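You operate a simulated robot arm through the tools that you are given. There is no shell and no other tool.

The job below is to be done with a simulated robot arm. You get a single attempt, and the scene is never put back.

TASK
Fit the jet marked S in the flow block and screw its strap down.
Fine: swing the strap over the jet, run the screw with the power driver till it clicks, driver back in its holder. Set down upright: power driver.

Only the result counts: the job must be done as asked and must still hold three seconds after the hand-in. Knocking over, shifting, dropping, spilling or breaking anything else fails it.

THE ROBOT
A 6-joint arm with a two-finger parallel gripper, fixed in place. Base frame: the origin is at the foot of the arm, x ahead of it, y to its left, z up; the work surface is at about z = 0. Readings come in mm, degrees, newtons and seconds.
With the tool pointing down near the work surface it reaches from about 140 to 580 mm from the base axis. Its first joint turns from -66.0 to 66.0 degrees. Payload 2.1 kg.
The TCP is the grasp point between the finger pads, 30 mm short of the fingertips. In the tool frame z runs along the fingers and y along their closing line. Largest opening 94 mm; finger width 28, thickness 10; the body of the gripper, 50 by 96 mm, starts 55 mm behind the TCP.
Orientation is that of the tool frame in the base frame, as a unit quaternion [w, x, y, z]. With the fingers straight down and closing along the base's y, the tool's x points along the base's -x, its y along +y and its z along -z.

THE INTERFACE
- The arm moves only by the tool play_rows. Its argument "targets" is text: rows parted by semicolons, each of 7 numbers parted by spaces: the shift along the base's x, y, z in units of 400 mm (1.0 is 400 mm), then the turn, a rotation vector about the base's x, y, z in units of 180 degrees (1.0 is 180 degrees), then the finger opening in mm, from 0 to 94. In form: dx dy dz wx wy wz hand; .... A call has 1 to 20 rows; each row is the pose to reach, as a shift and turn from the pose commanded when the call began. A call with a number of a shift or a turn outside -1 to 1 is refused whole. Rows are played at 5 a second. More than 50 mm and 8.6 degrees between two rows, or a gripper value outside its range, and nothing of the call is played. A pose out of reach is approached as far as the arm can. The call stops where the force on the tool passes 70 N (or 10 N more than at its start, if that is more) or the arm is blocked; 0.2 s more then pass. The fingers move at their own pace (about 72 mm/s each) and stop on an object; they squeeze with about 26 N. The grip force told is the motor's: it shows also when the fingers shut on nothing. Time passes only in rows, and 0.2 s behind the last, so rows that repeat a pose let the fingers close. The reply holds the time, the measured pose of the TCP, the force on the tool along the base axes, the opening and the grip force, in the units named above and with some noise, with the torque about the TCP (base axes, N m) and any sound that the robot's microphone picked up, and new pictures: "show" is both (left out), scene, wrist or none.
- Cameras (640 x 400 px; columns grow to the right, rows downward): "scene" is fixed at [50.6, -366.3, 490.8]; the picture's right is [0.83, -0.56, 0.00], its down [-0.29, -0.43, -0.85] and it looks along [0.48, 0.71, -0.52] (base axes); focal length 224 px, centre (320, 200). "wrist" rides on the gripper at [76, 14, -103] in the tool frame; the picture's right is [-0.18, 0.98, 0.00], its down [-0.75, -0.14, -0.64] and it looks along [-0.63, -0.12, 0.77] (tool axes); focal length 243 px, centre (320, 200).
- point_at(camera, pixels): for up to 12 pixels [column, row] of the newest picture of that camera ("zoom" is the newest enlarged one), the place [x, y, z] in the base frame of the surface seen there, good to about 3 mm. No time passes.
- zoom(camera, box): a new picture of the part [left, top, right, bottom] of that camera's present view, enlarged. No time passes.
- job_done(): hands the job in; it is judged then, once.

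Leave the gripper open and the arm clear of the work at the hand-in unless told otherwise.

The tools are called after ">>>" as name(argument=value, ...) on one line, values as JSON. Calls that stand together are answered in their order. play_rows: Moves the arm, as the interface text tells. Its arguments: {"type":"object","properties":{"targets":{"type":"string"},"show":{"type":"string","enum":["both","scene","wrist","none"]}},"required":["targets"]} The other tools are called the same way: point_at (camera, pixels) gives the place of the surface under pixels of a picture; zoom (camera, box) takes an enlarged picture of a part of a camera's view; job_done () hands the job in.

At the start:

```text
t: 0.0
position: [248.9, -116.1, 365.2]
ee_rot: [0.001, -0.001, 1.0, 0.0]
wrist_force: [0.2, 0.3, 0.6]
wrist_torque: [-0.01, 0.03, 0.0]
grip_width: 93.9
grasp_force: 0.1
```

scene: 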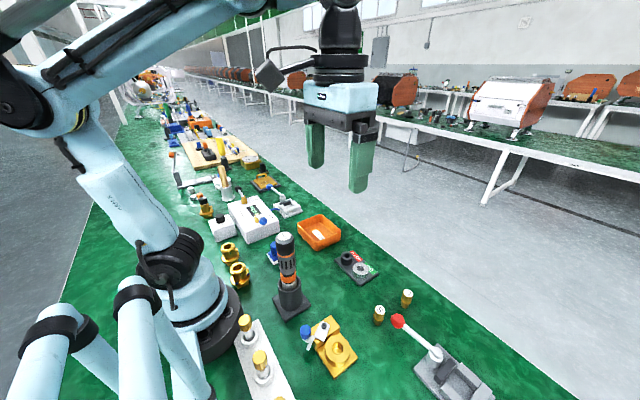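
wrist: 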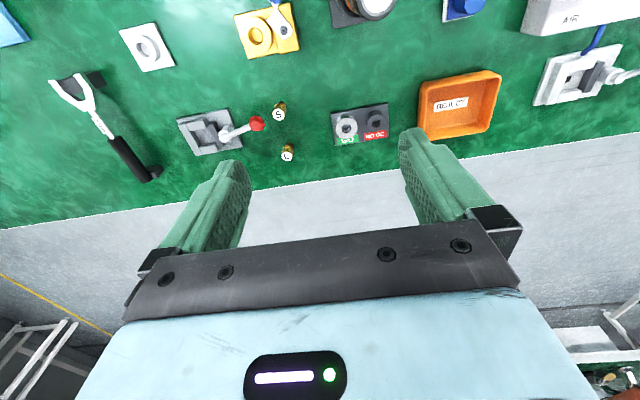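

I see the yellow flow block with a blue-knobbed part near scene (330,345), two small jets near (379,315) and (407,298), and the driver standing in its holder near (288,280). I'll zoom in on these before moving.

>>> zoom(camera="scene", box=[280, 270, 440, 390])

>>> zoom(camera="wrist", box=[220, 0, 400, 170])

>>> zoom(camera="scene", box=[230, 220, 350, 330])

```text
3.33 times, centred on (360, 330) of scene
```

zoom: 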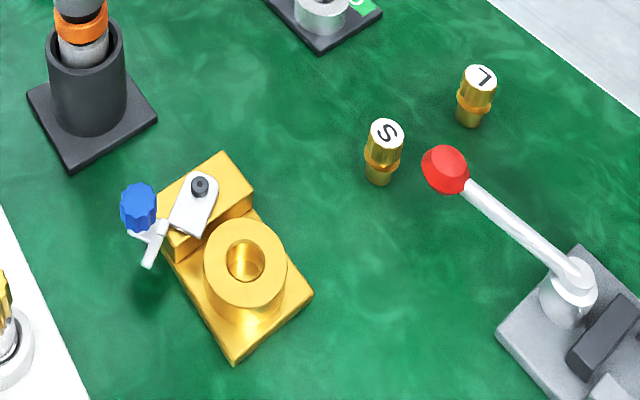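

```text
2.35 times, centred on (310, 85) of wrist
```

zoom: 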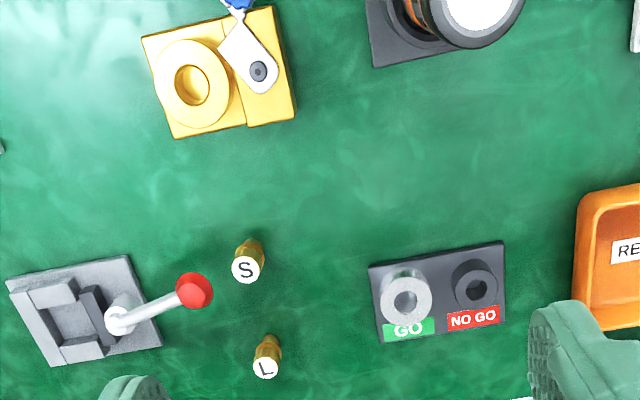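

```text
3.64 times, centred on (290, 275) of scene
```

zoom: 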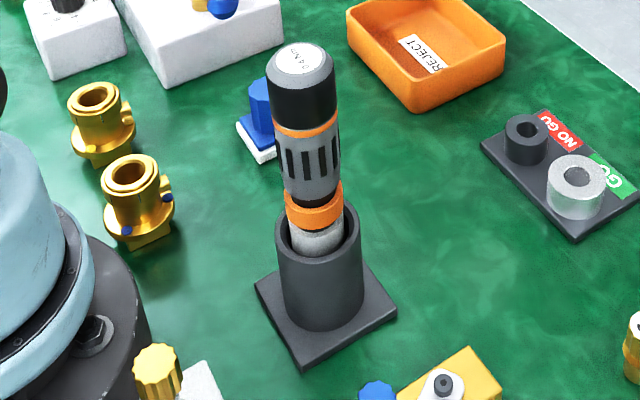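

The strap (white, with the dark screw at one end and a blue knob at the other) sits on the raised ledge of the yellow block, swung away. I'll measure the block, jets and driver through a fresh zoom for each.

>>> zoom(camera="scene", box=[290, 305, 370, 380])

>>> point_at(camera="scene", pixels=[[379, 310], [379, 322], [407, 293], [406, 303], [285, 238], [288, 262], [290, 300], [278, 310], [308, 300], [293, 318]])

```text
5.33 times, centred on (330, 342) of scene
```

zoom: 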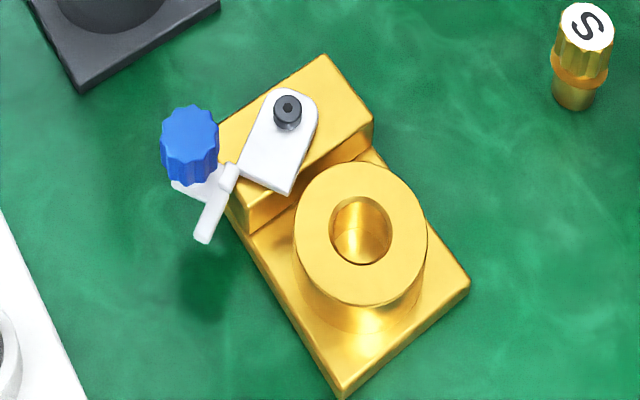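

```text
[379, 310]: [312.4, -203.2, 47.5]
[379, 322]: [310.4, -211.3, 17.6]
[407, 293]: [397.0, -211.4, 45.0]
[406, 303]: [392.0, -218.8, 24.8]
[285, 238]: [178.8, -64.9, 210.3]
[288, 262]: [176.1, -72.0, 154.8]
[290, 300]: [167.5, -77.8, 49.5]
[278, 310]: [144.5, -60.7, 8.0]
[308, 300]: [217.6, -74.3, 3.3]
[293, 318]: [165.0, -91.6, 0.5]
```

Now I'll measure the block details in the zoom: screw (288,108), strap corners, bore centre (360,232), bore rim, block corners, knob, and prong.

>>> point_at(camera="zoom", pixels=[[288, 103], [265, 150], [285, 185], [245, 170], [190, 120], [205, 225], [225, 180], [300, 230], [420, 240], [360, 290], [360, 175], [365, 235]])

>>> point_at(camera="zoom", pixels=[[325, 60], [368, 120], [220, 125], [250, 225], [340, 390], [465, 280], [190, 165], [185, 185], [585, 25], [580, 75], [575, 100], [280, 170]])

```text
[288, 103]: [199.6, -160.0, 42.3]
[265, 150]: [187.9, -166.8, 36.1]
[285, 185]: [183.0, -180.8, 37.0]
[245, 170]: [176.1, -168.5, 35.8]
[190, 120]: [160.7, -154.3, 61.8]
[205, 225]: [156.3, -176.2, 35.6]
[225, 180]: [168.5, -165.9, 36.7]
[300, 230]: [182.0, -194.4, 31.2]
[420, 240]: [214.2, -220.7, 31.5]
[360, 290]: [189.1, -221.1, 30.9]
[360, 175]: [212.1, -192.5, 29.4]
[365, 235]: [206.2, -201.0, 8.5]
```

```text
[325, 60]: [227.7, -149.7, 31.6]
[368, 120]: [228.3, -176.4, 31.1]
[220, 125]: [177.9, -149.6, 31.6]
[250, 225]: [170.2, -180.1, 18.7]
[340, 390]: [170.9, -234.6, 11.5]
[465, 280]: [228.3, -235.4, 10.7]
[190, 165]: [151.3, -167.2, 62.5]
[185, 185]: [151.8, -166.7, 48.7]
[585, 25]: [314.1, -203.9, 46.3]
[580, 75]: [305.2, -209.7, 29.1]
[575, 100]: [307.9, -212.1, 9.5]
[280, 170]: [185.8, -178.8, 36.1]
```

Readings: boss centre about (200,-207), top z≈31; screw about (200,-160), z≈42; jet S at about (312,-206), 48 mm tall; driver top about (178,-66,210). Next I move the hand to above the block for a closer wrist view of the strap and bore.

>>> play_rows(targets="-0.0203 -0.0308 -0.0772 0 0 0 94; -0.0407 -0.0617 -0.1543 0 0 0 94; -0.061 -0.0925 -0.2315 0 0 0 94; -0.0813 -0.1233 -0.3087 0 0 0 94; -0.1017 -0.1542 -0.3858 0 0 0 94; -0.122 -0.185 -0.463 0 0 0 94; -0.122 -0.185 -0.463 0 0 0 94", show="both")

```text
t: 1.6
position: [201.3, -192.7, 180.9]
ee_rot: [-0.001, 0.0, 1.0, 0.0]
wrist_force: [0.1, -0.2, -0.7]
wrist_torque: [-0.01, -0.01, -0.02]
grip_width: 94.2
grasp_force: 0.0
```

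scene: 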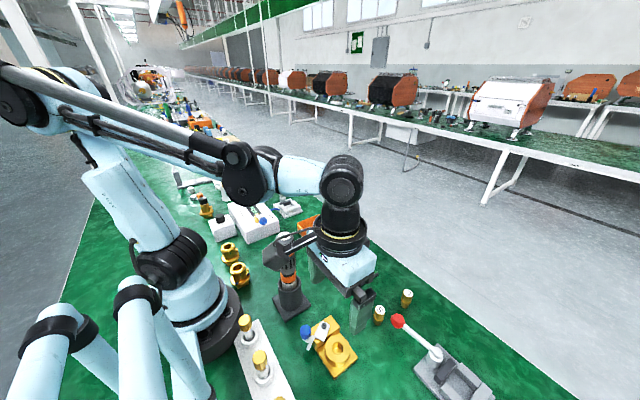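
wrist: 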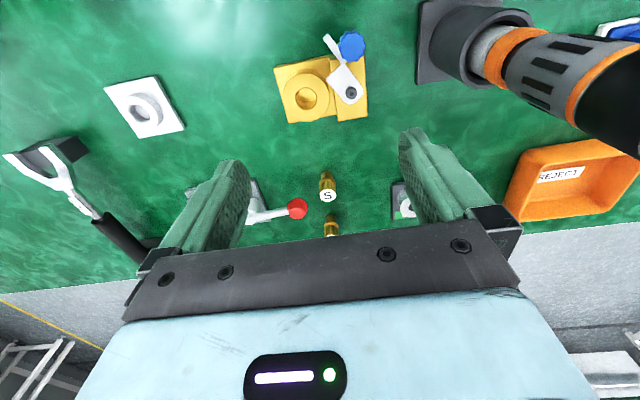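

The block is at wrist (320,90). I'll zoom in on it and on the driver holder.

>>> zoom(camera="wrist", box=[270, 25, 390, 130])

>>> point_at(camera="zoom", pixels=[[435, 365], [390, 300], [430, 115], [310, 65], [340, 150], [200, 395], [230, 395], [170, 395], [200, 355], [200, 440], [115, 390], [290, 390]])

```text
3.81 times, centred on (330, 78) of wrist
```

zoom: 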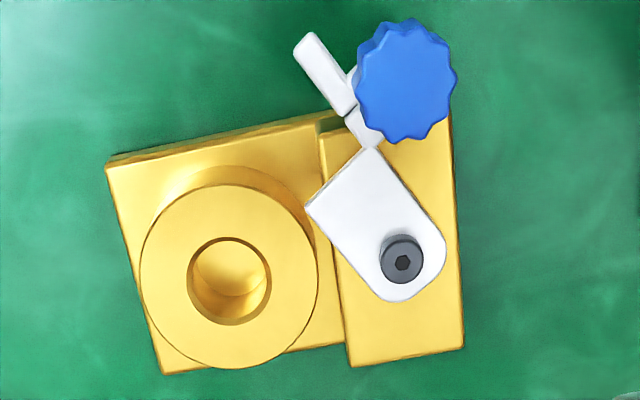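

```text
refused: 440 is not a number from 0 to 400
```

>>> point_at(camera="zoom", pixels=[[403, 262], [370, 230], [345, 200], [325, 195], [370, 165], [355, 125], [325, 75], [310, 45], [405, 80], [360, 80], [450, 85], [405, 140]])

>>> point_at(camera="zoom", pixels=[[145, 280], [315, 275], [230, 190], [230, 365], [165, 370], [110, 170], [345, 355], [460, 345], [450, 120], [230, 300], [195, 280], [265, 280]])

>>> zoom(camera="scene", box=[295, 315, 345, 350])

```text
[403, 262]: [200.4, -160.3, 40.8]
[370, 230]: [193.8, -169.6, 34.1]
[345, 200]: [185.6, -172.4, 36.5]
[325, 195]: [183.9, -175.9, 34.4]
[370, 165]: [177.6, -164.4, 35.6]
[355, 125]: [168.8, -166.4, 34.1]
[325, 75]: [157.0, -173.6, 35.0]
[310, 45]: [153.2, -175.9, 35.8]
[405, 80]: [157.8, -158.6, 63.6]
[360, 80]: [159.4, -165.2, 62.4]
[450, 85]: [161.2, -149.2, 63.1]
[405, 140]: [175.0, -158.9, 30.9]
```

```text
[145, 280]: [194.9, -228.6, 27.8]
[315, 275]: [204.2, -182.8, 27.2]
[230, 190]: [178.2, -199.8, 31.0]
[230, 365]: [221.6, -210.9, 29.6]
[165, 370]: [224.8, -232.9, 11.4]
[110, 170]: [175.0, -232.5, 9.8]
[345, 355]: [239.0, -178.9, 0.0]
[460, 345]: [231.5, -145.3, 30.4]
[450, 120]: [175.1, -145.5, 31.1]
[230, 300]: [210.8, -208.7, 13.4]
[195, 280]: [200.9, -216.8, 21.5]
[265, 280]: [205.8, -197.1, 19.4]
```

```text
11.43 times, centred on (320, 332) of scene
```

zoom: 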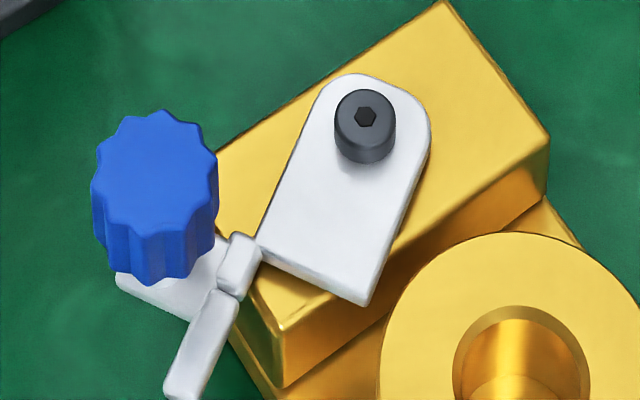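

The strap is a plate with a single offset prong and a blue knob at (158,-158), top z≈63. Now I'll measure jets, the red-tipped lever near jet S, and the driver.

>>> point_at(camera="scene", pixels=[[398, 321], [392, 318], [404, 325], [397, 328], [415, 335], [430, 350], [437, 362], [415, 370], [379, 308], [379, 316], [378, 324], [379, 318]])

>>> zoom(camera="wrist", box=[280, 155, 380, 235])

>>> zoom(camera="wrist", box=[400, 0, 640, 170])

>>> zoom(camera="scene", box=[360, 285, 430, 335])

```text
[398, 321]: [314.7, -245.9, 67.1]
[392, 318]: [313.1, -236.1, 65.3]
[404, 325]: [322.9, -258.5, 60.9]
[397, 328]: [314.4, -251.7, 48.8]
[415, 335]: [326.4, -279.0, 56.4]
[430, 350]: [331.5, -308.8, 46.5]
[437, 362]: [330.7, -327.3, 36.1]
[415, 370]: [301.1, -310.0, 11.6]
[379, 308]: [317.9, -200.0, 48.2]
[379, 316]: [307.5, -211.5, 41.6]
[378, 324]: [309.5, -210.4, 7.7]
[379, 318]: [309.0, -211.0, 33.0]
```

```text
5.00 times, centred on (330, 195) of wrist
```

zoom: 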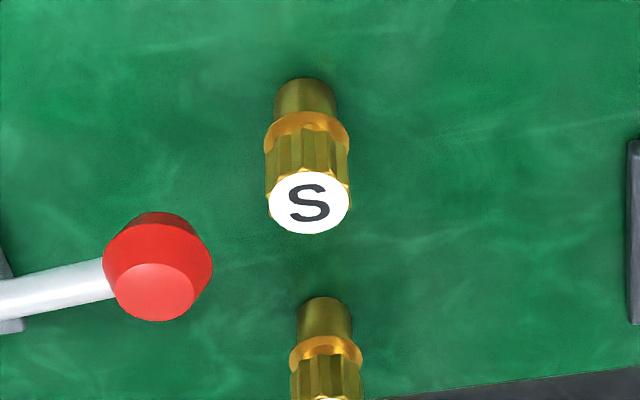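

```text
2.35 times, centred on (520, 85) of wrist
```

zoom: 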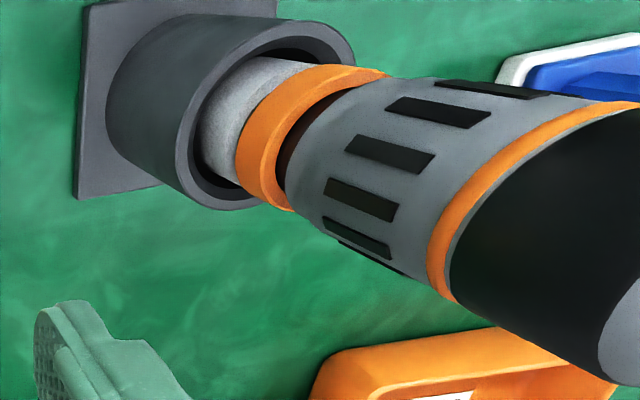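

```text
8.00 times, centred on (395, 310) of scene
```

zoom: 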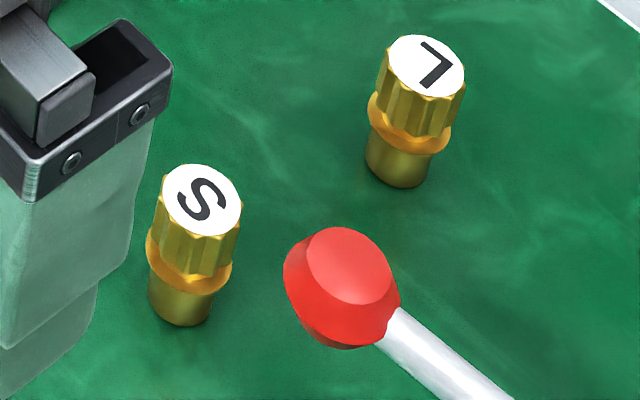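

Now point readings along the S jet in this zoom: cap (202,200), knurl (195,250), collar (190,278), barrel (183,305), foot (182,323).

>>> point_at(camera="zoom", pixels=[[202, 200], [196, 245], [192, 262], [190, 272], [188, 282], [186, 292], [183, 305], [182, 320], [165, 200], [240, 205], [155, 250], [228, 262]])

>>> point_at(camera="wrist", pixels=[[326, 197], [330, 197], [322, 197], [328, 183], [328, 178], [328, 172], [335, 195], [318, 195]])

```text
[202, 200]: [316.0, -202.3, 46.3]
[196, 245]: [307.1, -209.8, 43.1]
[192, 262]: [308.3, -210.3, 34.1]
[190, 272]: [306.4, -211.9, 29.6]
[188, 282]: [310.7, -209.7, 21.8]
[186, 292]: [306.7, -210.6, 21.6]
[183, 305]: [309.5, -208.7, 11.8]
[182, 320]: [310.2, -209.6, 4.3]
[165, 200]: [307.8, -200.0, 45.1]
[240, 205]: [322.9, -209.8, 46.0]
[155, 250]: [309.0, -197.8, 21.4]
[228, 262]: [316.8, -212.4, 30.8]
```

```text
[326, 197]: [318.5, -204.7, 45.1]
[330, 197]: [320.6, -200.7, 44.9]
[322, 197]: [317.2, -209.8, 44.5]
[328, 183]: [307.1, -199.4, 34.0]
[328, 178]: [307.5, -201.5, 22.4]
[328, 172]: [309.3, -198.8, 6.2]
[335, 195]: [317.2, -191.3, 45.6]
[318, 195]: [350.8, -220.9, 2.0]
```

Jet S stands at about (315.5,-203.5), about 20 mm wide and 46 tall, with a collar at z≈20–26; the red lever tip is at (316,-248,67), so I'll close along x to stay clear of it. I'll turn the hand +90° about z while moving above the jet to z≈120.

>>> play_rows(targets="0.026 -0.0029 -0.0137 0 0 0.0455 94; 0.052 -0.0057 -0.0275 0 0 0.0909 90; 0.078 -0.0086 -0.0412 0 0 0.1364 80; 0.104 -0.0115 -0.0549 0 0 0.1818 70; 0.13 -0.0143 -0.0686 0 0 0.2273 60; 0.156 -0.0172 -0.0824 0 0 0.2727 60; 0.182 -0.02 -0.0961 0 0 0.3182 60; 0.208 -0.0229 -0.1098 0 0 0.3636 60; 0.234 -0.0258 -0.1235 0 0 0.4091 60; 0.26 -0.0286 -0.1373 0 0 0.4545 60; 0.286 -0.0315 -0.151 0 0 0.5 60; 0.286 -0.0315 -0.151 0 0 0.5 60; 0.286 -0.0315 -0.151 0 0 0.5 60", show="both")

```text
t: 4.4
position: [315.3, -204.8, 119.4]
ee_rot: [-0.001, 0.708, -0.706, 0.0]
wrist_force: [-0.3, -0.3, 0.3]
wrist_torque: [0.01, 0.02, 0.0]
grip_width: 60.0
grasp_force: 0.1
```

scene: 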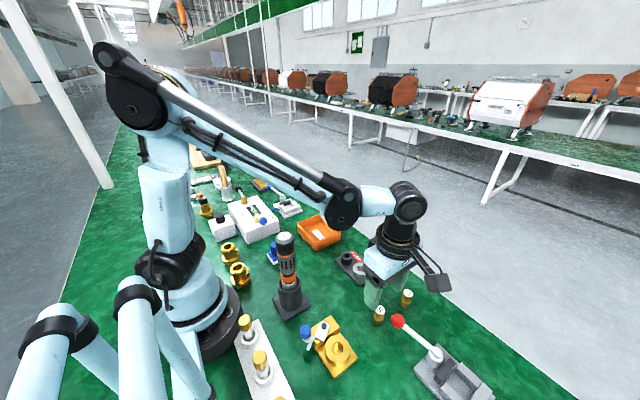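
wrist: 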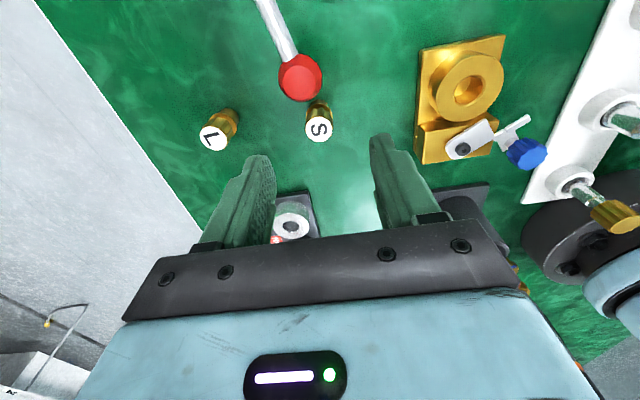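

S is at wrist (319,128). I'll zoom in and measure the cap edges and the bore from this closer view.

>>> zoom(camera="wrist", box=[290, 85, 350, 150])

>>> point_at(camera="wrist", pixels=[[319, 129], [308, 129], [330, 129], [319, 118], [319, 139], [467, 90], [462, 148], [300, 78], [318, 108], [447, 90], [487, 90]])

```text
6.15 times, centred on (320, 118) of wrist
```

zoom: 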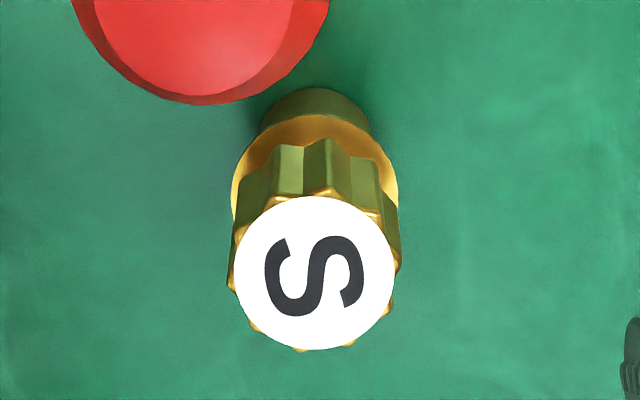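

```text
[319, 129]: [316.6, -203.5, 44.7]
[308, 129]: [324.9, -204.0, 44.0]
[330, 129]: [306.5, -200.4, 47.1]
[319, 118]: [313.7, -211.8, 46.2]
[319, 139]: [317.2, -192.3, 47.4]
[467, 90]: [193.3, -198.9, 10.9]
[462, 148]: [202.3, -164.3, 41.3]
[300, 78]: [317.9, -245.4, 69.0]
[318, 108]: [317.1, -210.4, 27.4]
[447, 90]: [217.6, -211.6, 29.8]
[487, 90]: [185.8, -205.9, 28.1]
```

The cap centre works out at about (316.3,-203.8). I'll go down to TCP z≈59 (fingertips about 29, just above the collar) and close on the knurled head.

>>> play_rows(targets="0.0025 0.0012 -0.05 0 0 0 60; 0.0025 0.0012 -0.1 0 0 0 60; 0.0025 0.0012 -0.13 0 0 0 60; 0.0025 0.0012 -0.151 0 0 0 60; 0.0025 0.0012 -0.151 0 0 0 40; 0.0025 0.0012 -0.151 0 0 0 26", show="both")

```text
t: 5.8
position: [316.5, -202.8, 60.3]
ee_rot: [0.0, 0.708, -0.707, -0.001]
wrist_force: [0.2, 0.2, -0.6]
wrist_torque: [-0.02, -0.03, 0.04]
grip_width: 25.9
grasp_force: 0.1
```

scene: 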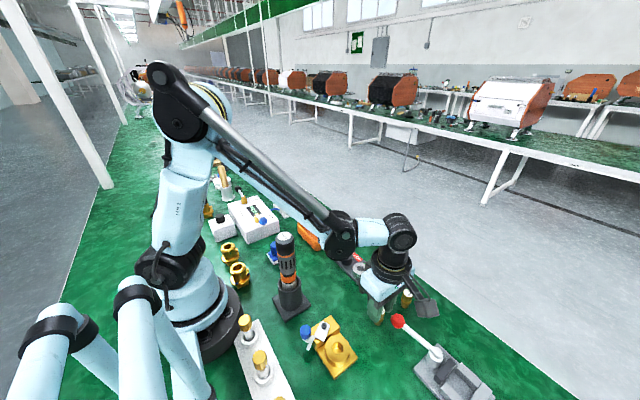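
wrist: 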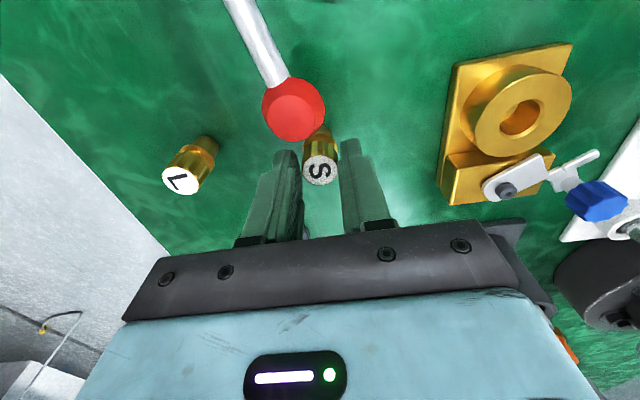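

The fingers bracket the S head at wrist (319,165). Checking alignment with a zoom before closing.

>>> zoom(camera="wrist", box=[260, 110, 380, 200])

>>> zoom(camera="scene", box=[350, 270, 430, 330])

```text
4.44 times, centred on (320, 155) of wrist
```

zoom: 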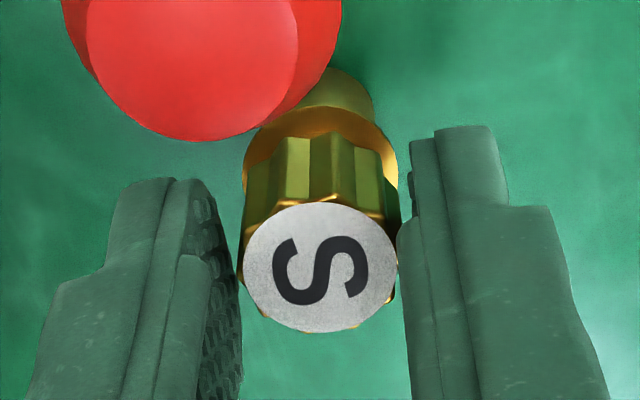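

```text
6.67 times, centred on (390, 300) of scene
```

zoom: 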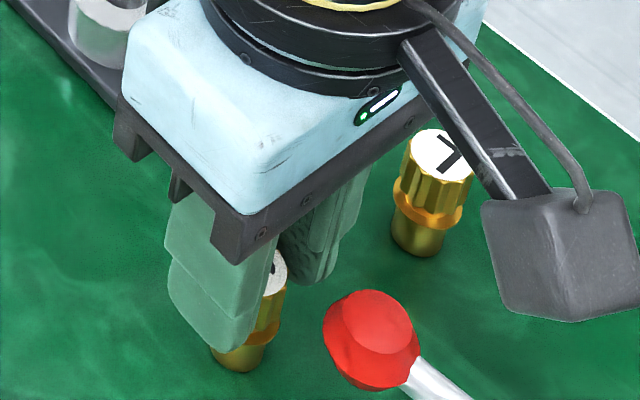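

The head sits between the pads. Closing the fingers now.

>>> play_rows(targets="0 0 0 0 0 0 22; 0 0 0 0 0 0 16; 0 0 0 0 0 0 12; 0 0 0 0 0 0 12", show="wrist")

```text
t: 6.8
position: [315.8, -202.1, 61.1]
ee_rot: [0.0, -0.707, 0.707, 0.0]
wrist_force: [-0.2, -1.0, -0.6]
wrist_torque: [0.02, 0.01, 0.0]
grip_width: 21.7
grasp_force: 26.2
```

wrist: 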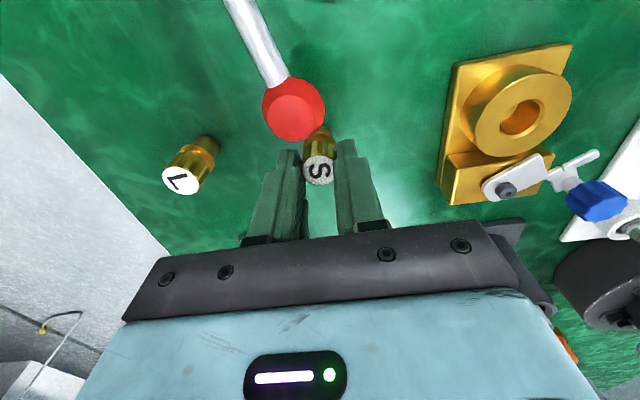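

Gripped (21.7 mm, 26 N). Lifting straight up 60 mm, then looking at the jet in the hand.

>>> play_rows(targets="0 0 0.02 0 0 0 12; 0 0 0.06 0 0 0 12; 0 0 0.1 0 0 0 12; 0 0 0.15 0 0 0 12; 0 0 0.15 0 0 0 12", show="both")

>>> zoom(camera="wrist", box=[270, 110, 370, 200])

>>> zoom(camera="scene", box=[350, 250, 430, 320])

```text
t: 8.0
position: [315.4, -202.1, 119.7]
ee_rot: [0.0, 0.707, -0.707, 0.0]
wrist_force: [0.2, 0.1, -0.4]
wrist_torque: [0.02, -0.01, 0.01]
grip_width: 21.7
grasp_force: 26.0
```

scene: 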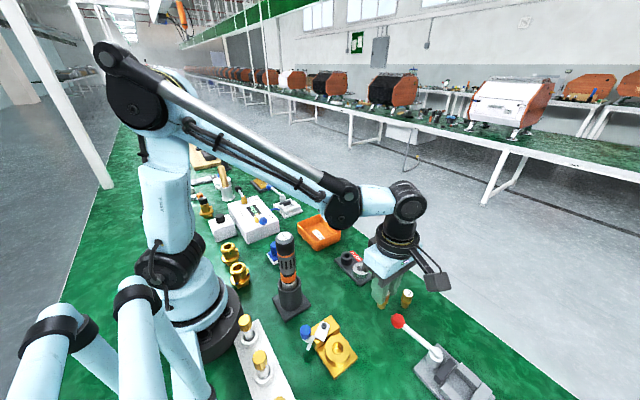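
wrist: 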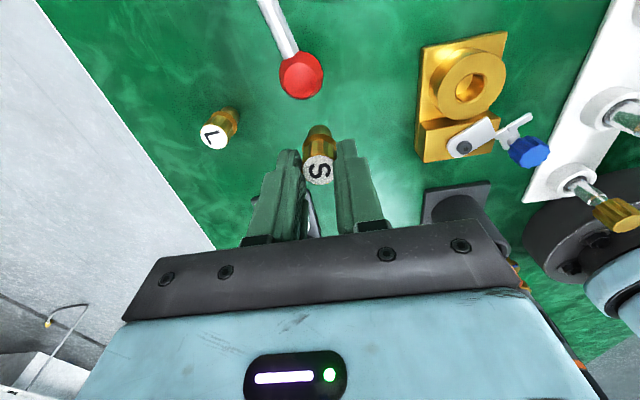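

```text
4.44 times, centred on (320, 155) of wrist
```

zoom: 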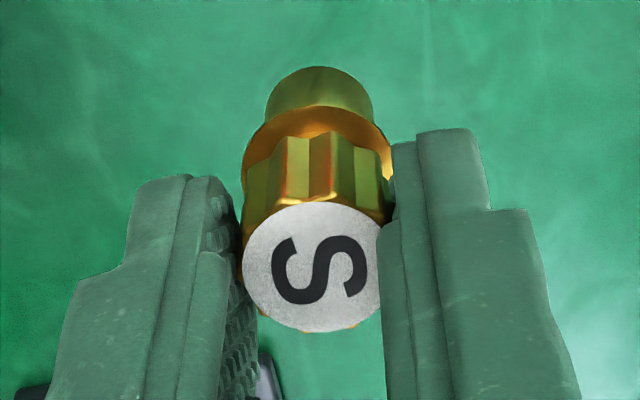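

```text
5.71 times, centred on (390, 285) of scene
```

zoom: 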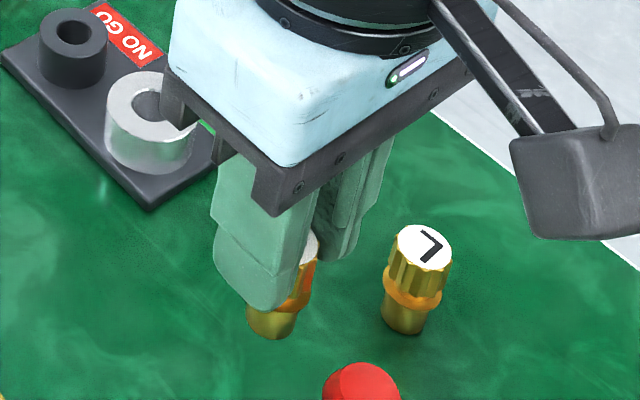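

The jet hangs upright in the pads. I'll measure its cap and barrel in this view to know its offset from the TCP.

>>> point_at(camera="wrist", pixels=[[318, 170], [306, 170], [330, 170], [318, 160], [318, 180], [312, 175], [326, 175], [312, 165], [326, 165], [319, 128], [312, 130], [328, 130]])

>>> point_at(camera="wrist", pixels=[[467, 88], [447, 75], [452, 100], [485, 78], [480, 105], [465, 60], [462, 112], [505, 88], [430, 80], [465, 148], [420, 160], [505, 35]])

```text
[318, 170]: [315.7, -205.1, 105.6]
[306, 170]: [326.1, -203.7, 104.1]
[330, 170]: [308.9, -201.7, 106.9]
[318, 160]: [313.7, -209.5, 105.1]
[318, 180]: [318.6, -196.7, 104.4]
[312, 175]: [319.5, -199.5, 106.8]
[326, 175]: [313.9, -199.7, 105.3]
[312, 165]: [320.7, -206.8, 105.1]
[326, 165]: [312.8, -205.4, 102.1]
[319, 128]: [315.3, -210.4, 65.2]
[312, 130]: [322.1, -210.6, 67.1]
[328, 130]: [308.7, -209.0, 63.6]
```

```text
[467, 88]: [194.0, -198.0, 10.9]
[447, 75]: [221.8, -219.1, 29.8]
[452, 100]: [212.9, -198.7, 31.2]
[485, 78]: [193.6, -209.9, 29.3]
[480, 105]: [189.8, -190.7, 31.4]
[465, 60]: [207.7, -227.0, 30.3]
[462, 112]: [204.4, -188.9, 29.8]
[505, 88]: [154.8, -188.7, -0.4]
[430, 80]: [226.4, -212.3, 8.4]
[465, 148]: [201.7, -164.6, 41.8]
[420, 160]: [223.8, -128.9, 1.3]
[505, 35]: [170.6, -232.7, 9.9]
```

Jet axis is about (+0.5,-1) from the TCP. Bore centre estimates are around (200,-204.5). I move across at this height to stand above the bore and then measure both together.

>>> play_rows(targets="-0.06 -0.001 0 0 0 0 12; -0.12 -0.002 0 0 0 0 12; -0.18 -0.003 0 0 0 0 12; -0.24 -0.004 0 0 0 0 12; -0.29 -0.0045 0 0 0 0 12; -0.29 -0.0045 0 0 0 0 12; -0.29 -0.0045 0 0 0 0 12", show="both")

>>> zoom(camera="wrist", box=[260, 50, 400, 190])

>>> zoom(camera="scene", box=[290, 280, 390, 370])

```text
t: 9.6
position: [198.3, -203.2, 116.9]
ee_rot: [0.001, -0.707, 0.707, 0.0]
wrist_force: [0.5, -0.4, -0.3]
wrist_torque: [0.04, -0.02, -0.02]
grip_width: 21.6
grasp_force: 26.3
```

scene: 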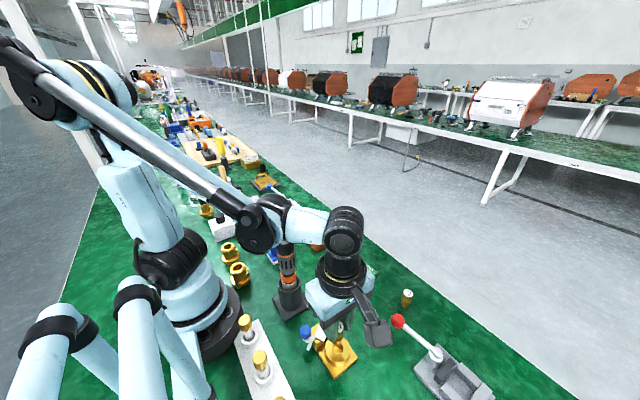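
wrist: 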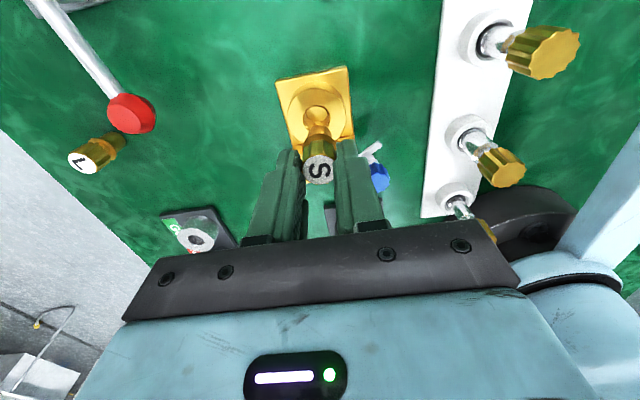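

```text
2.86 times, centred on (330, 120) of wrist
```

zoom: 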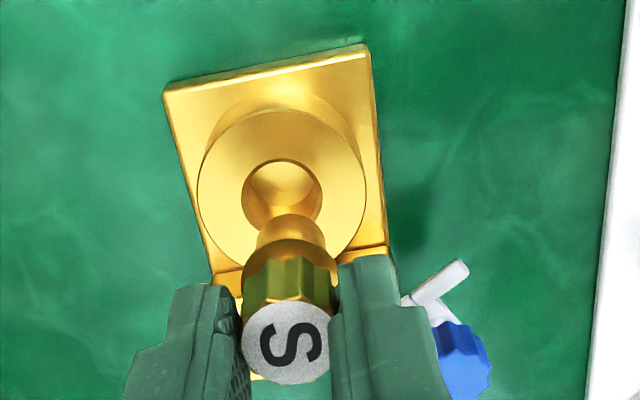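

```text
4.44 times, centred on (340, 325) of scene
```

zoom: 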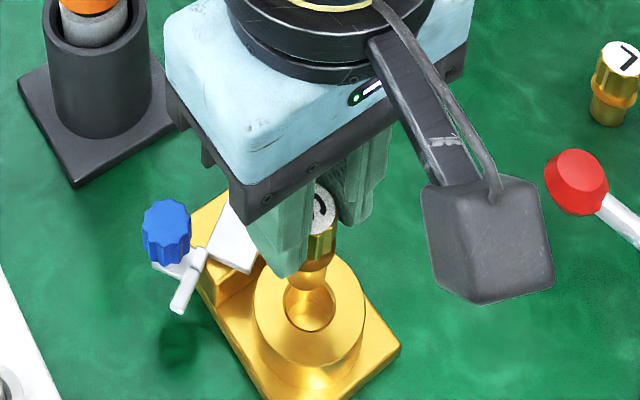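

In the wrist zoom the bore is centred at (281,194) and the jet cap at (285,343). I'll re-read the pose with a still row and sample the bore rim.

>>> play_rows(targets="0 0 0 0 0 0 12", show="wrist")

>>> zoom(camera="wrist", box=[280, 70, 360, 190])

>>> point_at(camera="zoom", pixels=[[300, 340], [270, 340], [325, 340], [195, 150], [375, 150], [285, 85], [200, 180], [372, 170], [220, 210], [360, 210], [300, 312], [300, 375]])

```text
t: 10.0
position: [197.5, -203.2, 118.3]
ee_rot: [0.0, 0.707, -0.707, 0.0]
wrist_force: [0.0, 0.2, -1.1]
wrist_torque: [-0.03, 0.01, 0.02]
grip_width: 21.5
grasp_force: 26.0
```

wrist: 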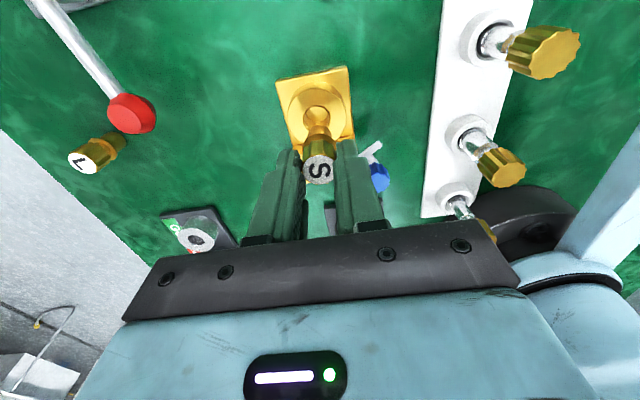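

```text
3.33 times, centred on (320, 130) of wrist
```

zoom: 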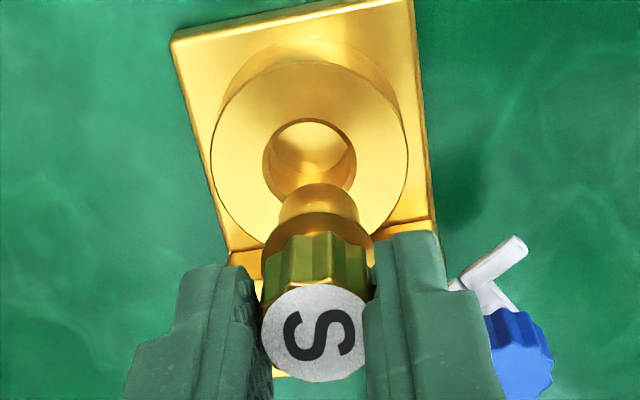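

```text
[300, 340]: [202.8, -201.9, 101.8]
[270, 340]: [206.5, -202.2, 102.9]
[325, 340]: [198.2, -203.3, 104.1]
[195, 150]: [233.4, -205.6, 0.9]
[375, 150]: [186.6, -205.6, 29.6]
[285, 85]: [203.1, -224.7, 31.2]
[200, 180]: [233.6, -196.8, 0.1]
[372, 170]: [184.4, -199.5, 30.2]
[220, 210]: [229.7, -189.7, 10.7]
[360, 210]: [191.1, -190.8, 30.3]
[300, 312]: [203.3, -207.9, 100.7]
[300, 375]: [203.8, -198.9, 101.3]
```

Measured TCP is about (198,-203.2,117.6) and the bore sits roughly (+0.9,-1.7) from the jet axis. I correct that and lower 20 mm so the jet foot is just above the boss, then look again.

>>> play_rows(targets="0.0022 -0.0043 0 0 0 0 12; 0.0022 -0.0043 -0.025 0 0 0 12; 0.0022 -0.0043 -0.05 0 0 0 12; 0.0022 -0.0043 -0.05 0 0 0 12", show="wrist")

>>> zoom(camera="wrist", box=[280, 90, 360, 190])

>>> zoom(camera="scene", box=[310, 310, 370, 360])

```text
t: 11.0
position: [200.6, -206.6, 98.8]
ee_rot: [0.0, 0.708, -0.707, 0.0]
wrist_force: [-0.5, -0.6, -0.8]
wrist_torque: [-0.03, -0.05, -0.02]
grip_width: 21.7
grasp_force: 25.5
```

wrist: 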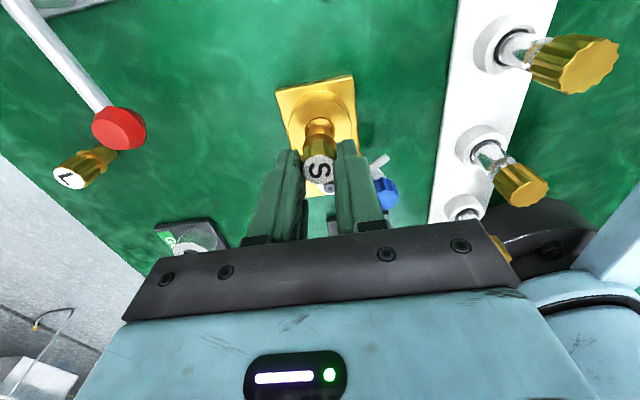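

```text
4.00 times, centred on (320, 140) of wrist
```

zoom: 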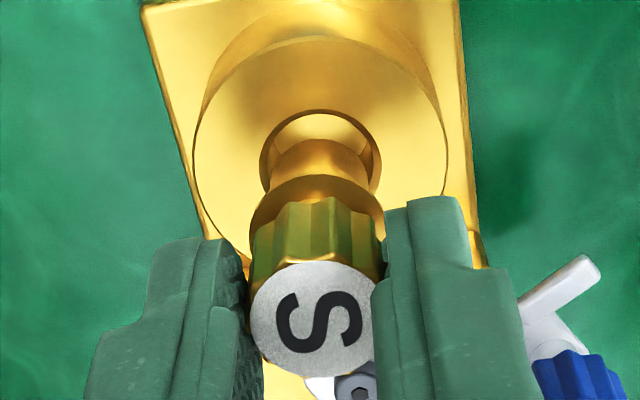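

```text
8.00 times, centred on (340, 335) of scene
```

zoom: 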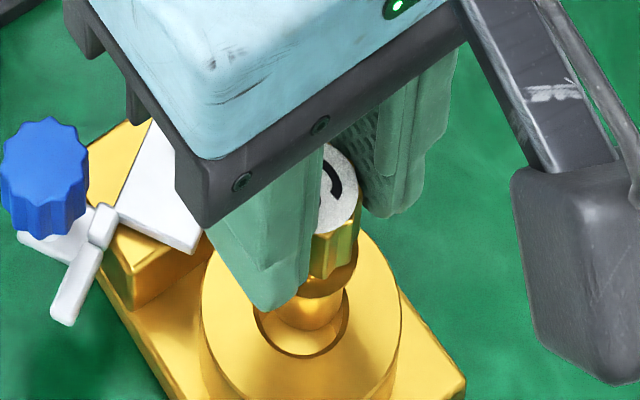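

Zooming tighter on the jet foot and bore rim from the scene camera.

>>> zoom(camera="scene", box=[327, 330, 357, 350])

>>> zoom(camera="wrist", box=[300, 110, 340, 145])

```text
16.00 times, centred on (342, 340) of scene
```

zoom: 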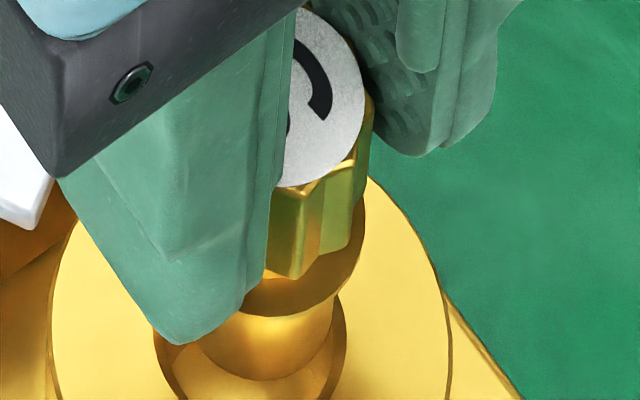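

```text
11.43 times, centred on (320, 128) of wrist
```

zoom: 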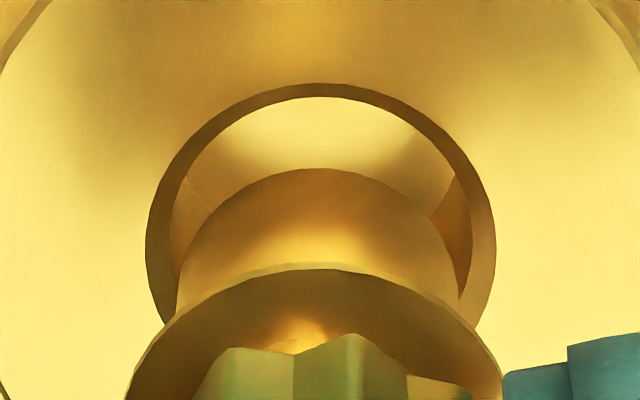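

From both views the foot is within about 0.6 mm of the bore axis (bore ~19.4 mm with a chamfer, barrel ~17.7 mm). I nudge (-0.5,+0.2) and lower 14 mm in small steps, watching the force.

>>> play_rows(targets="-0.0012 0.0005 -0.005 0 0 0 12; -0.0012 0.0005 -0.0125 0 0 0 12; -0.0012 0.0005 -0.02 0 0 0 12; -0.0012 0.0005 -0.0275 0 0 0 12; -0.0012 0.0005 -0.035 0 0 0 12", show="wrist")

>>> zoom(camera="scene", box=[317, 325, 357, 360])

>>> zoom(camera="wrist", box=[290, 105, 350, 185])

```text
t: 12.2
position: [200.6, -205.6, 84.6]
ee_rot: [0.0, 0.707, -0.707, -0.001]
wrist_force: [0.0, 1.0, 0.1]
wrist_torque: [0.03, 0.01, 0.0]
grip_width: 21.7
grasp_force: 26.3
```

wrist: 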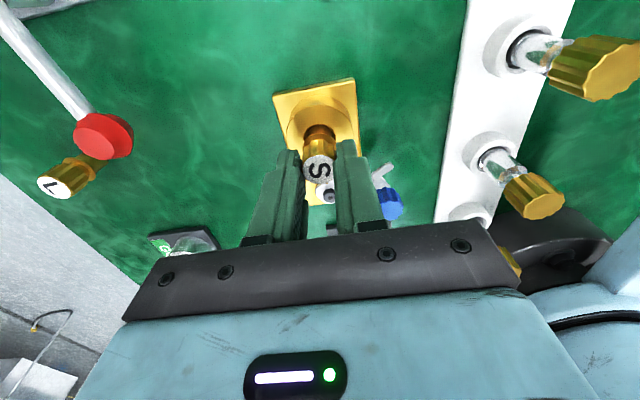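

```text
11.43 times, centred on (337, 342) of scene
```

zoom: 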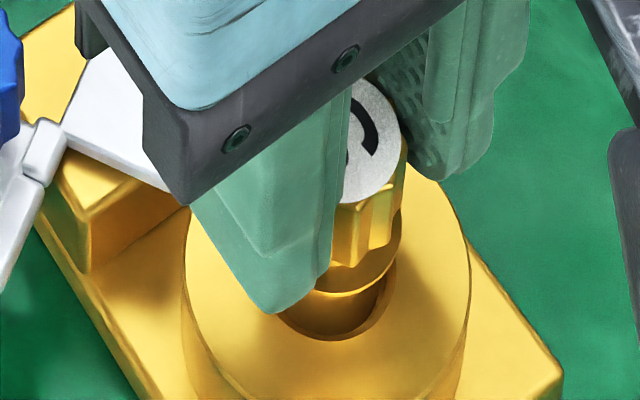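

```text
5.00 times, centred on (320, 145) of wrist
```

zoom: 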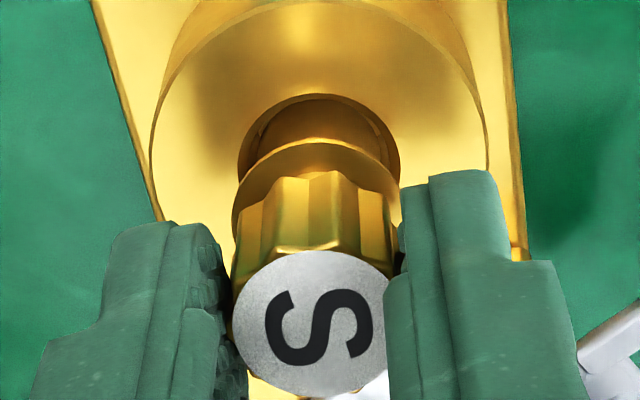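

The foot is inside the bore with no force (jet foot about z 24). Continuing down another 12 mm in small steps.

>>> play_rows(targets="0 0 -0.005 0 0 0 12; 0 0 -0.01 0 0 0 12; 0 0 -0.015 0 0 0 12; 0 0 -0.02 0 0 0 12; 0 0 -0.025 0 0 0 12; 0 0 -0.03 0 0 0 12", show="wrist")

>>> zoom(camera="scene", box=[317, 325, 357, 360])

>>> zoom(camera="wrist", box=[290, 105, 350, 185])

```text
t: 13.6
position: [199.9, -206.6, 74.1]
ee_rot: [0.0, 0.707, -0.707, 0.0]
wrist_force: [0.8, 0.7, 0.7]
wrist_torque: [0.0, 0.02, 0.02]
grip_width: 21.4
grasp_force: 25.9
```

wrist: 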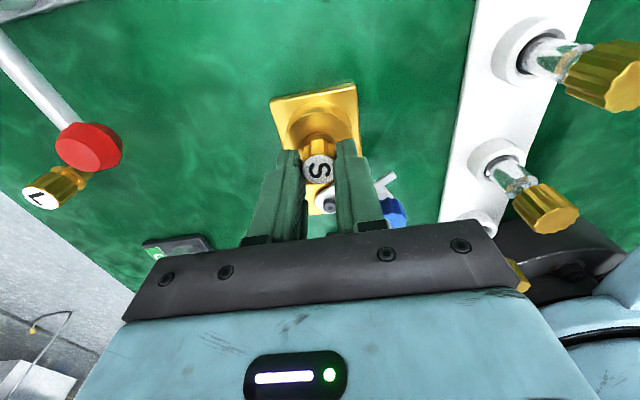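

```text
11.43 times, centred on (337, 342) of scene
```

zoom: 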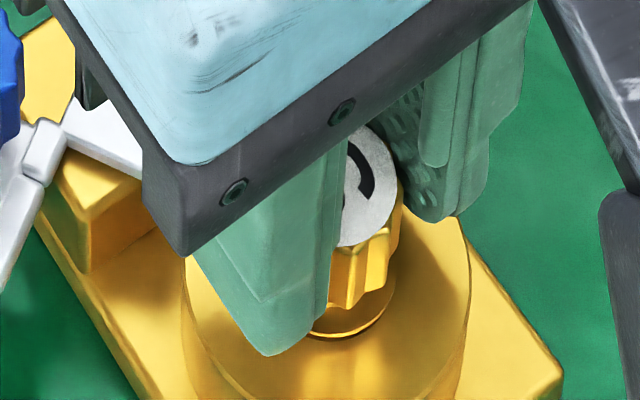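

```text
5.00 times, centred on (320, 145) of wrist
```

zoom: 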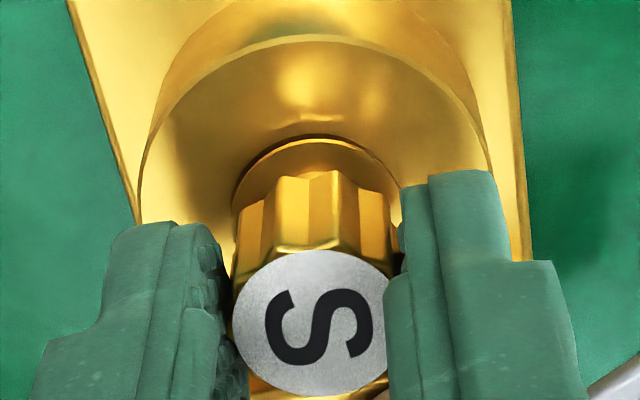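

The collar is a couple of mm above the boss face. Lowering in 1 mm steps to feel the seat.

>>> play_rows(targets="0 0 -0.0025 0 0 0 12; 0 0 -0.005 0 0 0 12; 0 0 -0.0075 0 0 0 12; 0 0 -0.0075 0 0 0 12", show="wrist")

>>> zoom(camera="scene", box=[317, 325, 357, 360])

>>> zoom(camera="wrist", box=[290, 105, 350, 185])

```text
t: 14.6
position: [199.0, -205.7, 70.6]
ee_rot: [-0.001, 0.707, -0.707, -0.001]
wrist_force: [-0.9, 1.7, 14.5]
wrist_torque: [-0.05, 0.11, 0.03]
grip_width: 21.5
grasp_force: 26.1
```

wrist: 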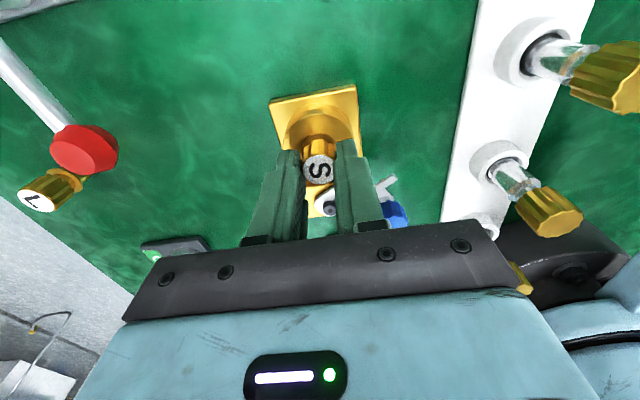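

```text
11.43 times, centred on (337, 342) of scene
```

zoom: 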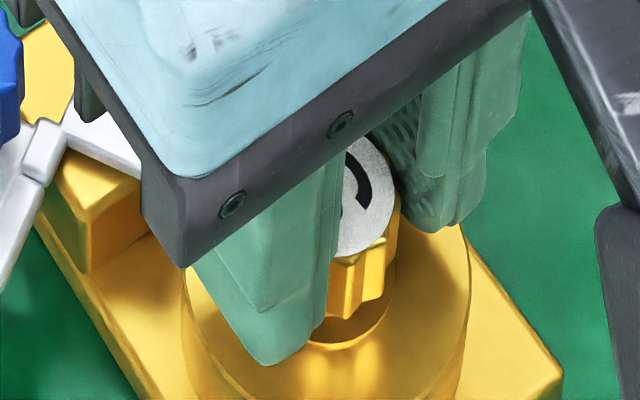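

```text
5.00 times, centred on (320, 145) of wrist
```

zoom: 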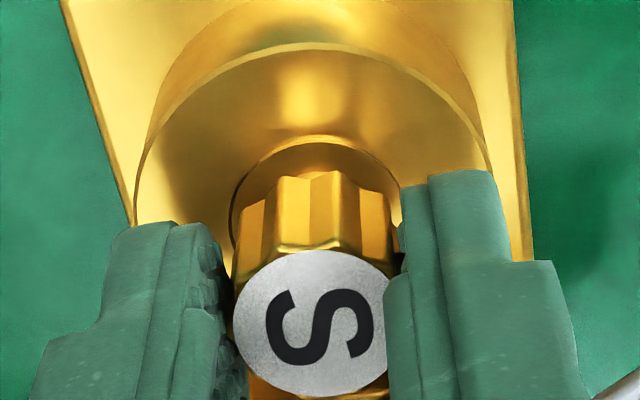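

Contact: 14.5 N upward at TCP z≈70.6, the collar is at the boss face. I push another 1 mm to check it's a firm seat.

>>> play_rows(targets="0 0 -0.00125 0 0 0 12; 0 0 -0.0025 0 0 0 12; 0 0 -0.0025 0 0 0 12", show="wrist")

>>> zoom(camera="scene", box=[327, 330, 352, 350])

```text
t: 15.4
position: [198.9, -204.2, 69.8]
ee_rot: [0.0, 0.707, -0.707, 0.001]
wrist_force: [-1.9, 2.0, 19.9]
wrist_torque: [-0.06, 0.21, 0.01]
grip_width: 21.3
grasp_force: 25.6
```

wrist: 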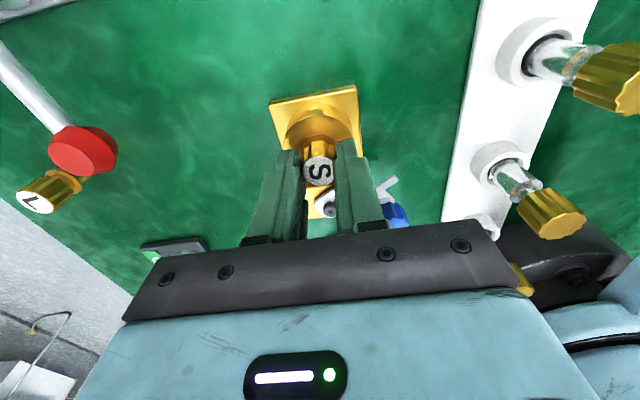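

```text
16.00 times, centred on (340, 340) of scene
```

zoom: 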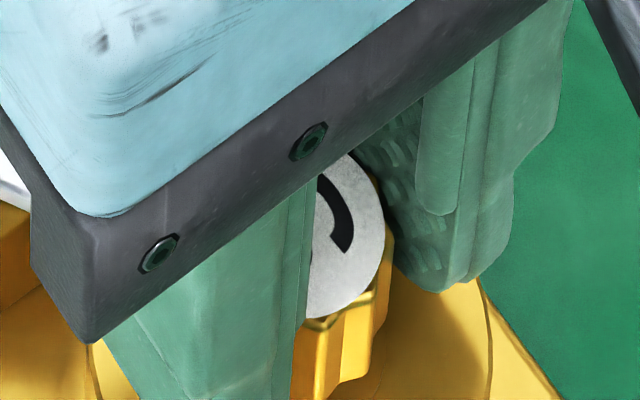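

Force rose only to 20 N, so it's seated. I open the fingers and rise straight up.

>>> play_rows(targets="0 0 0 0 0 0 26; 0 0 0 0 0 0 34; 0 0 0 0 0 0 40; 0 0 0.025 0 0 0 40; 0 0 0.075 0 0 0 40; 0 0 0.125 0 0 0 40; 0 0 0.175 0 0 0 40; 0 0 0.175 0 0 0 40", show="both")

>>> zoom(camera="wrist", box=[260, 40, 420, 180])

>>> zoom(camera="scene", box=[295, 310, 375, 370])

```text
t: 17.2
position: [199.5, -205.7, 138.1]
ee_rot: [0.001, 0.707, -0.707, 0.001]
wrist_force: [0.7, -0.9, 0.1]
wrist_torque: [0.02, 0.02, -0.02]
grip_width: 39.8
grasp_force: 0.1
```

scene: 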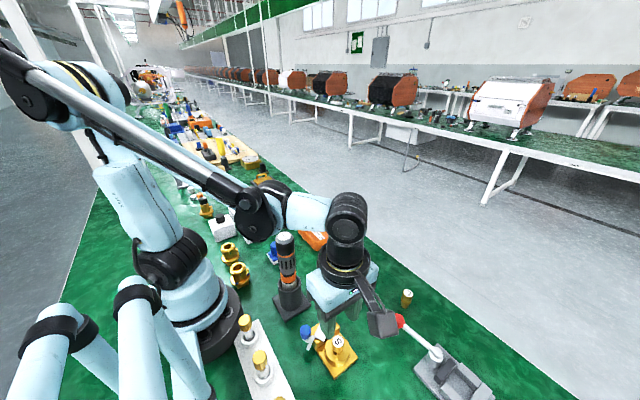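
wrist: 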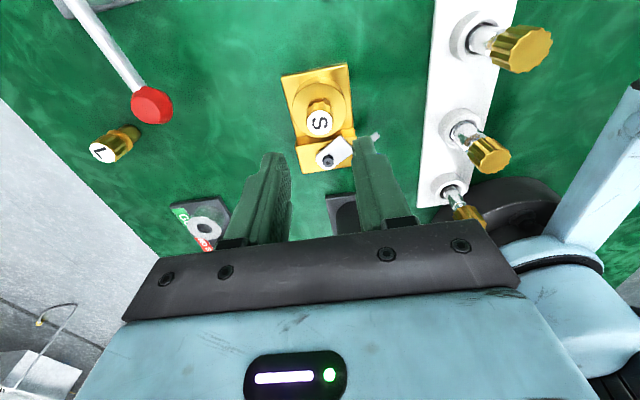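

```text
2.86 times, centred on (340, 110) of wrist
```

zoom: 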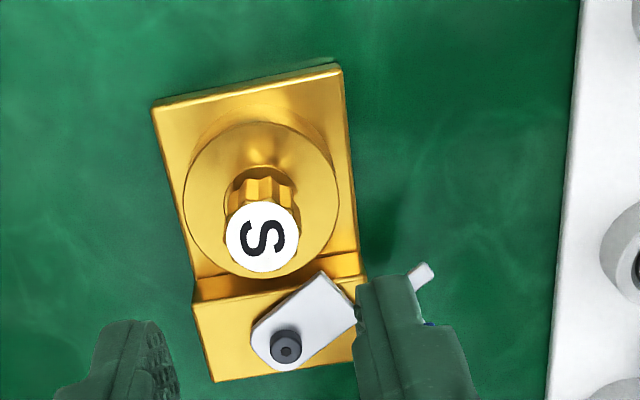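

```text
6.67 times, centred on (335, 340) of scene
```

zoom: 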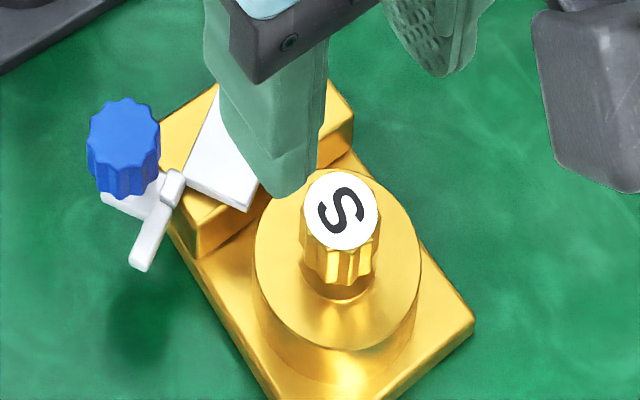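

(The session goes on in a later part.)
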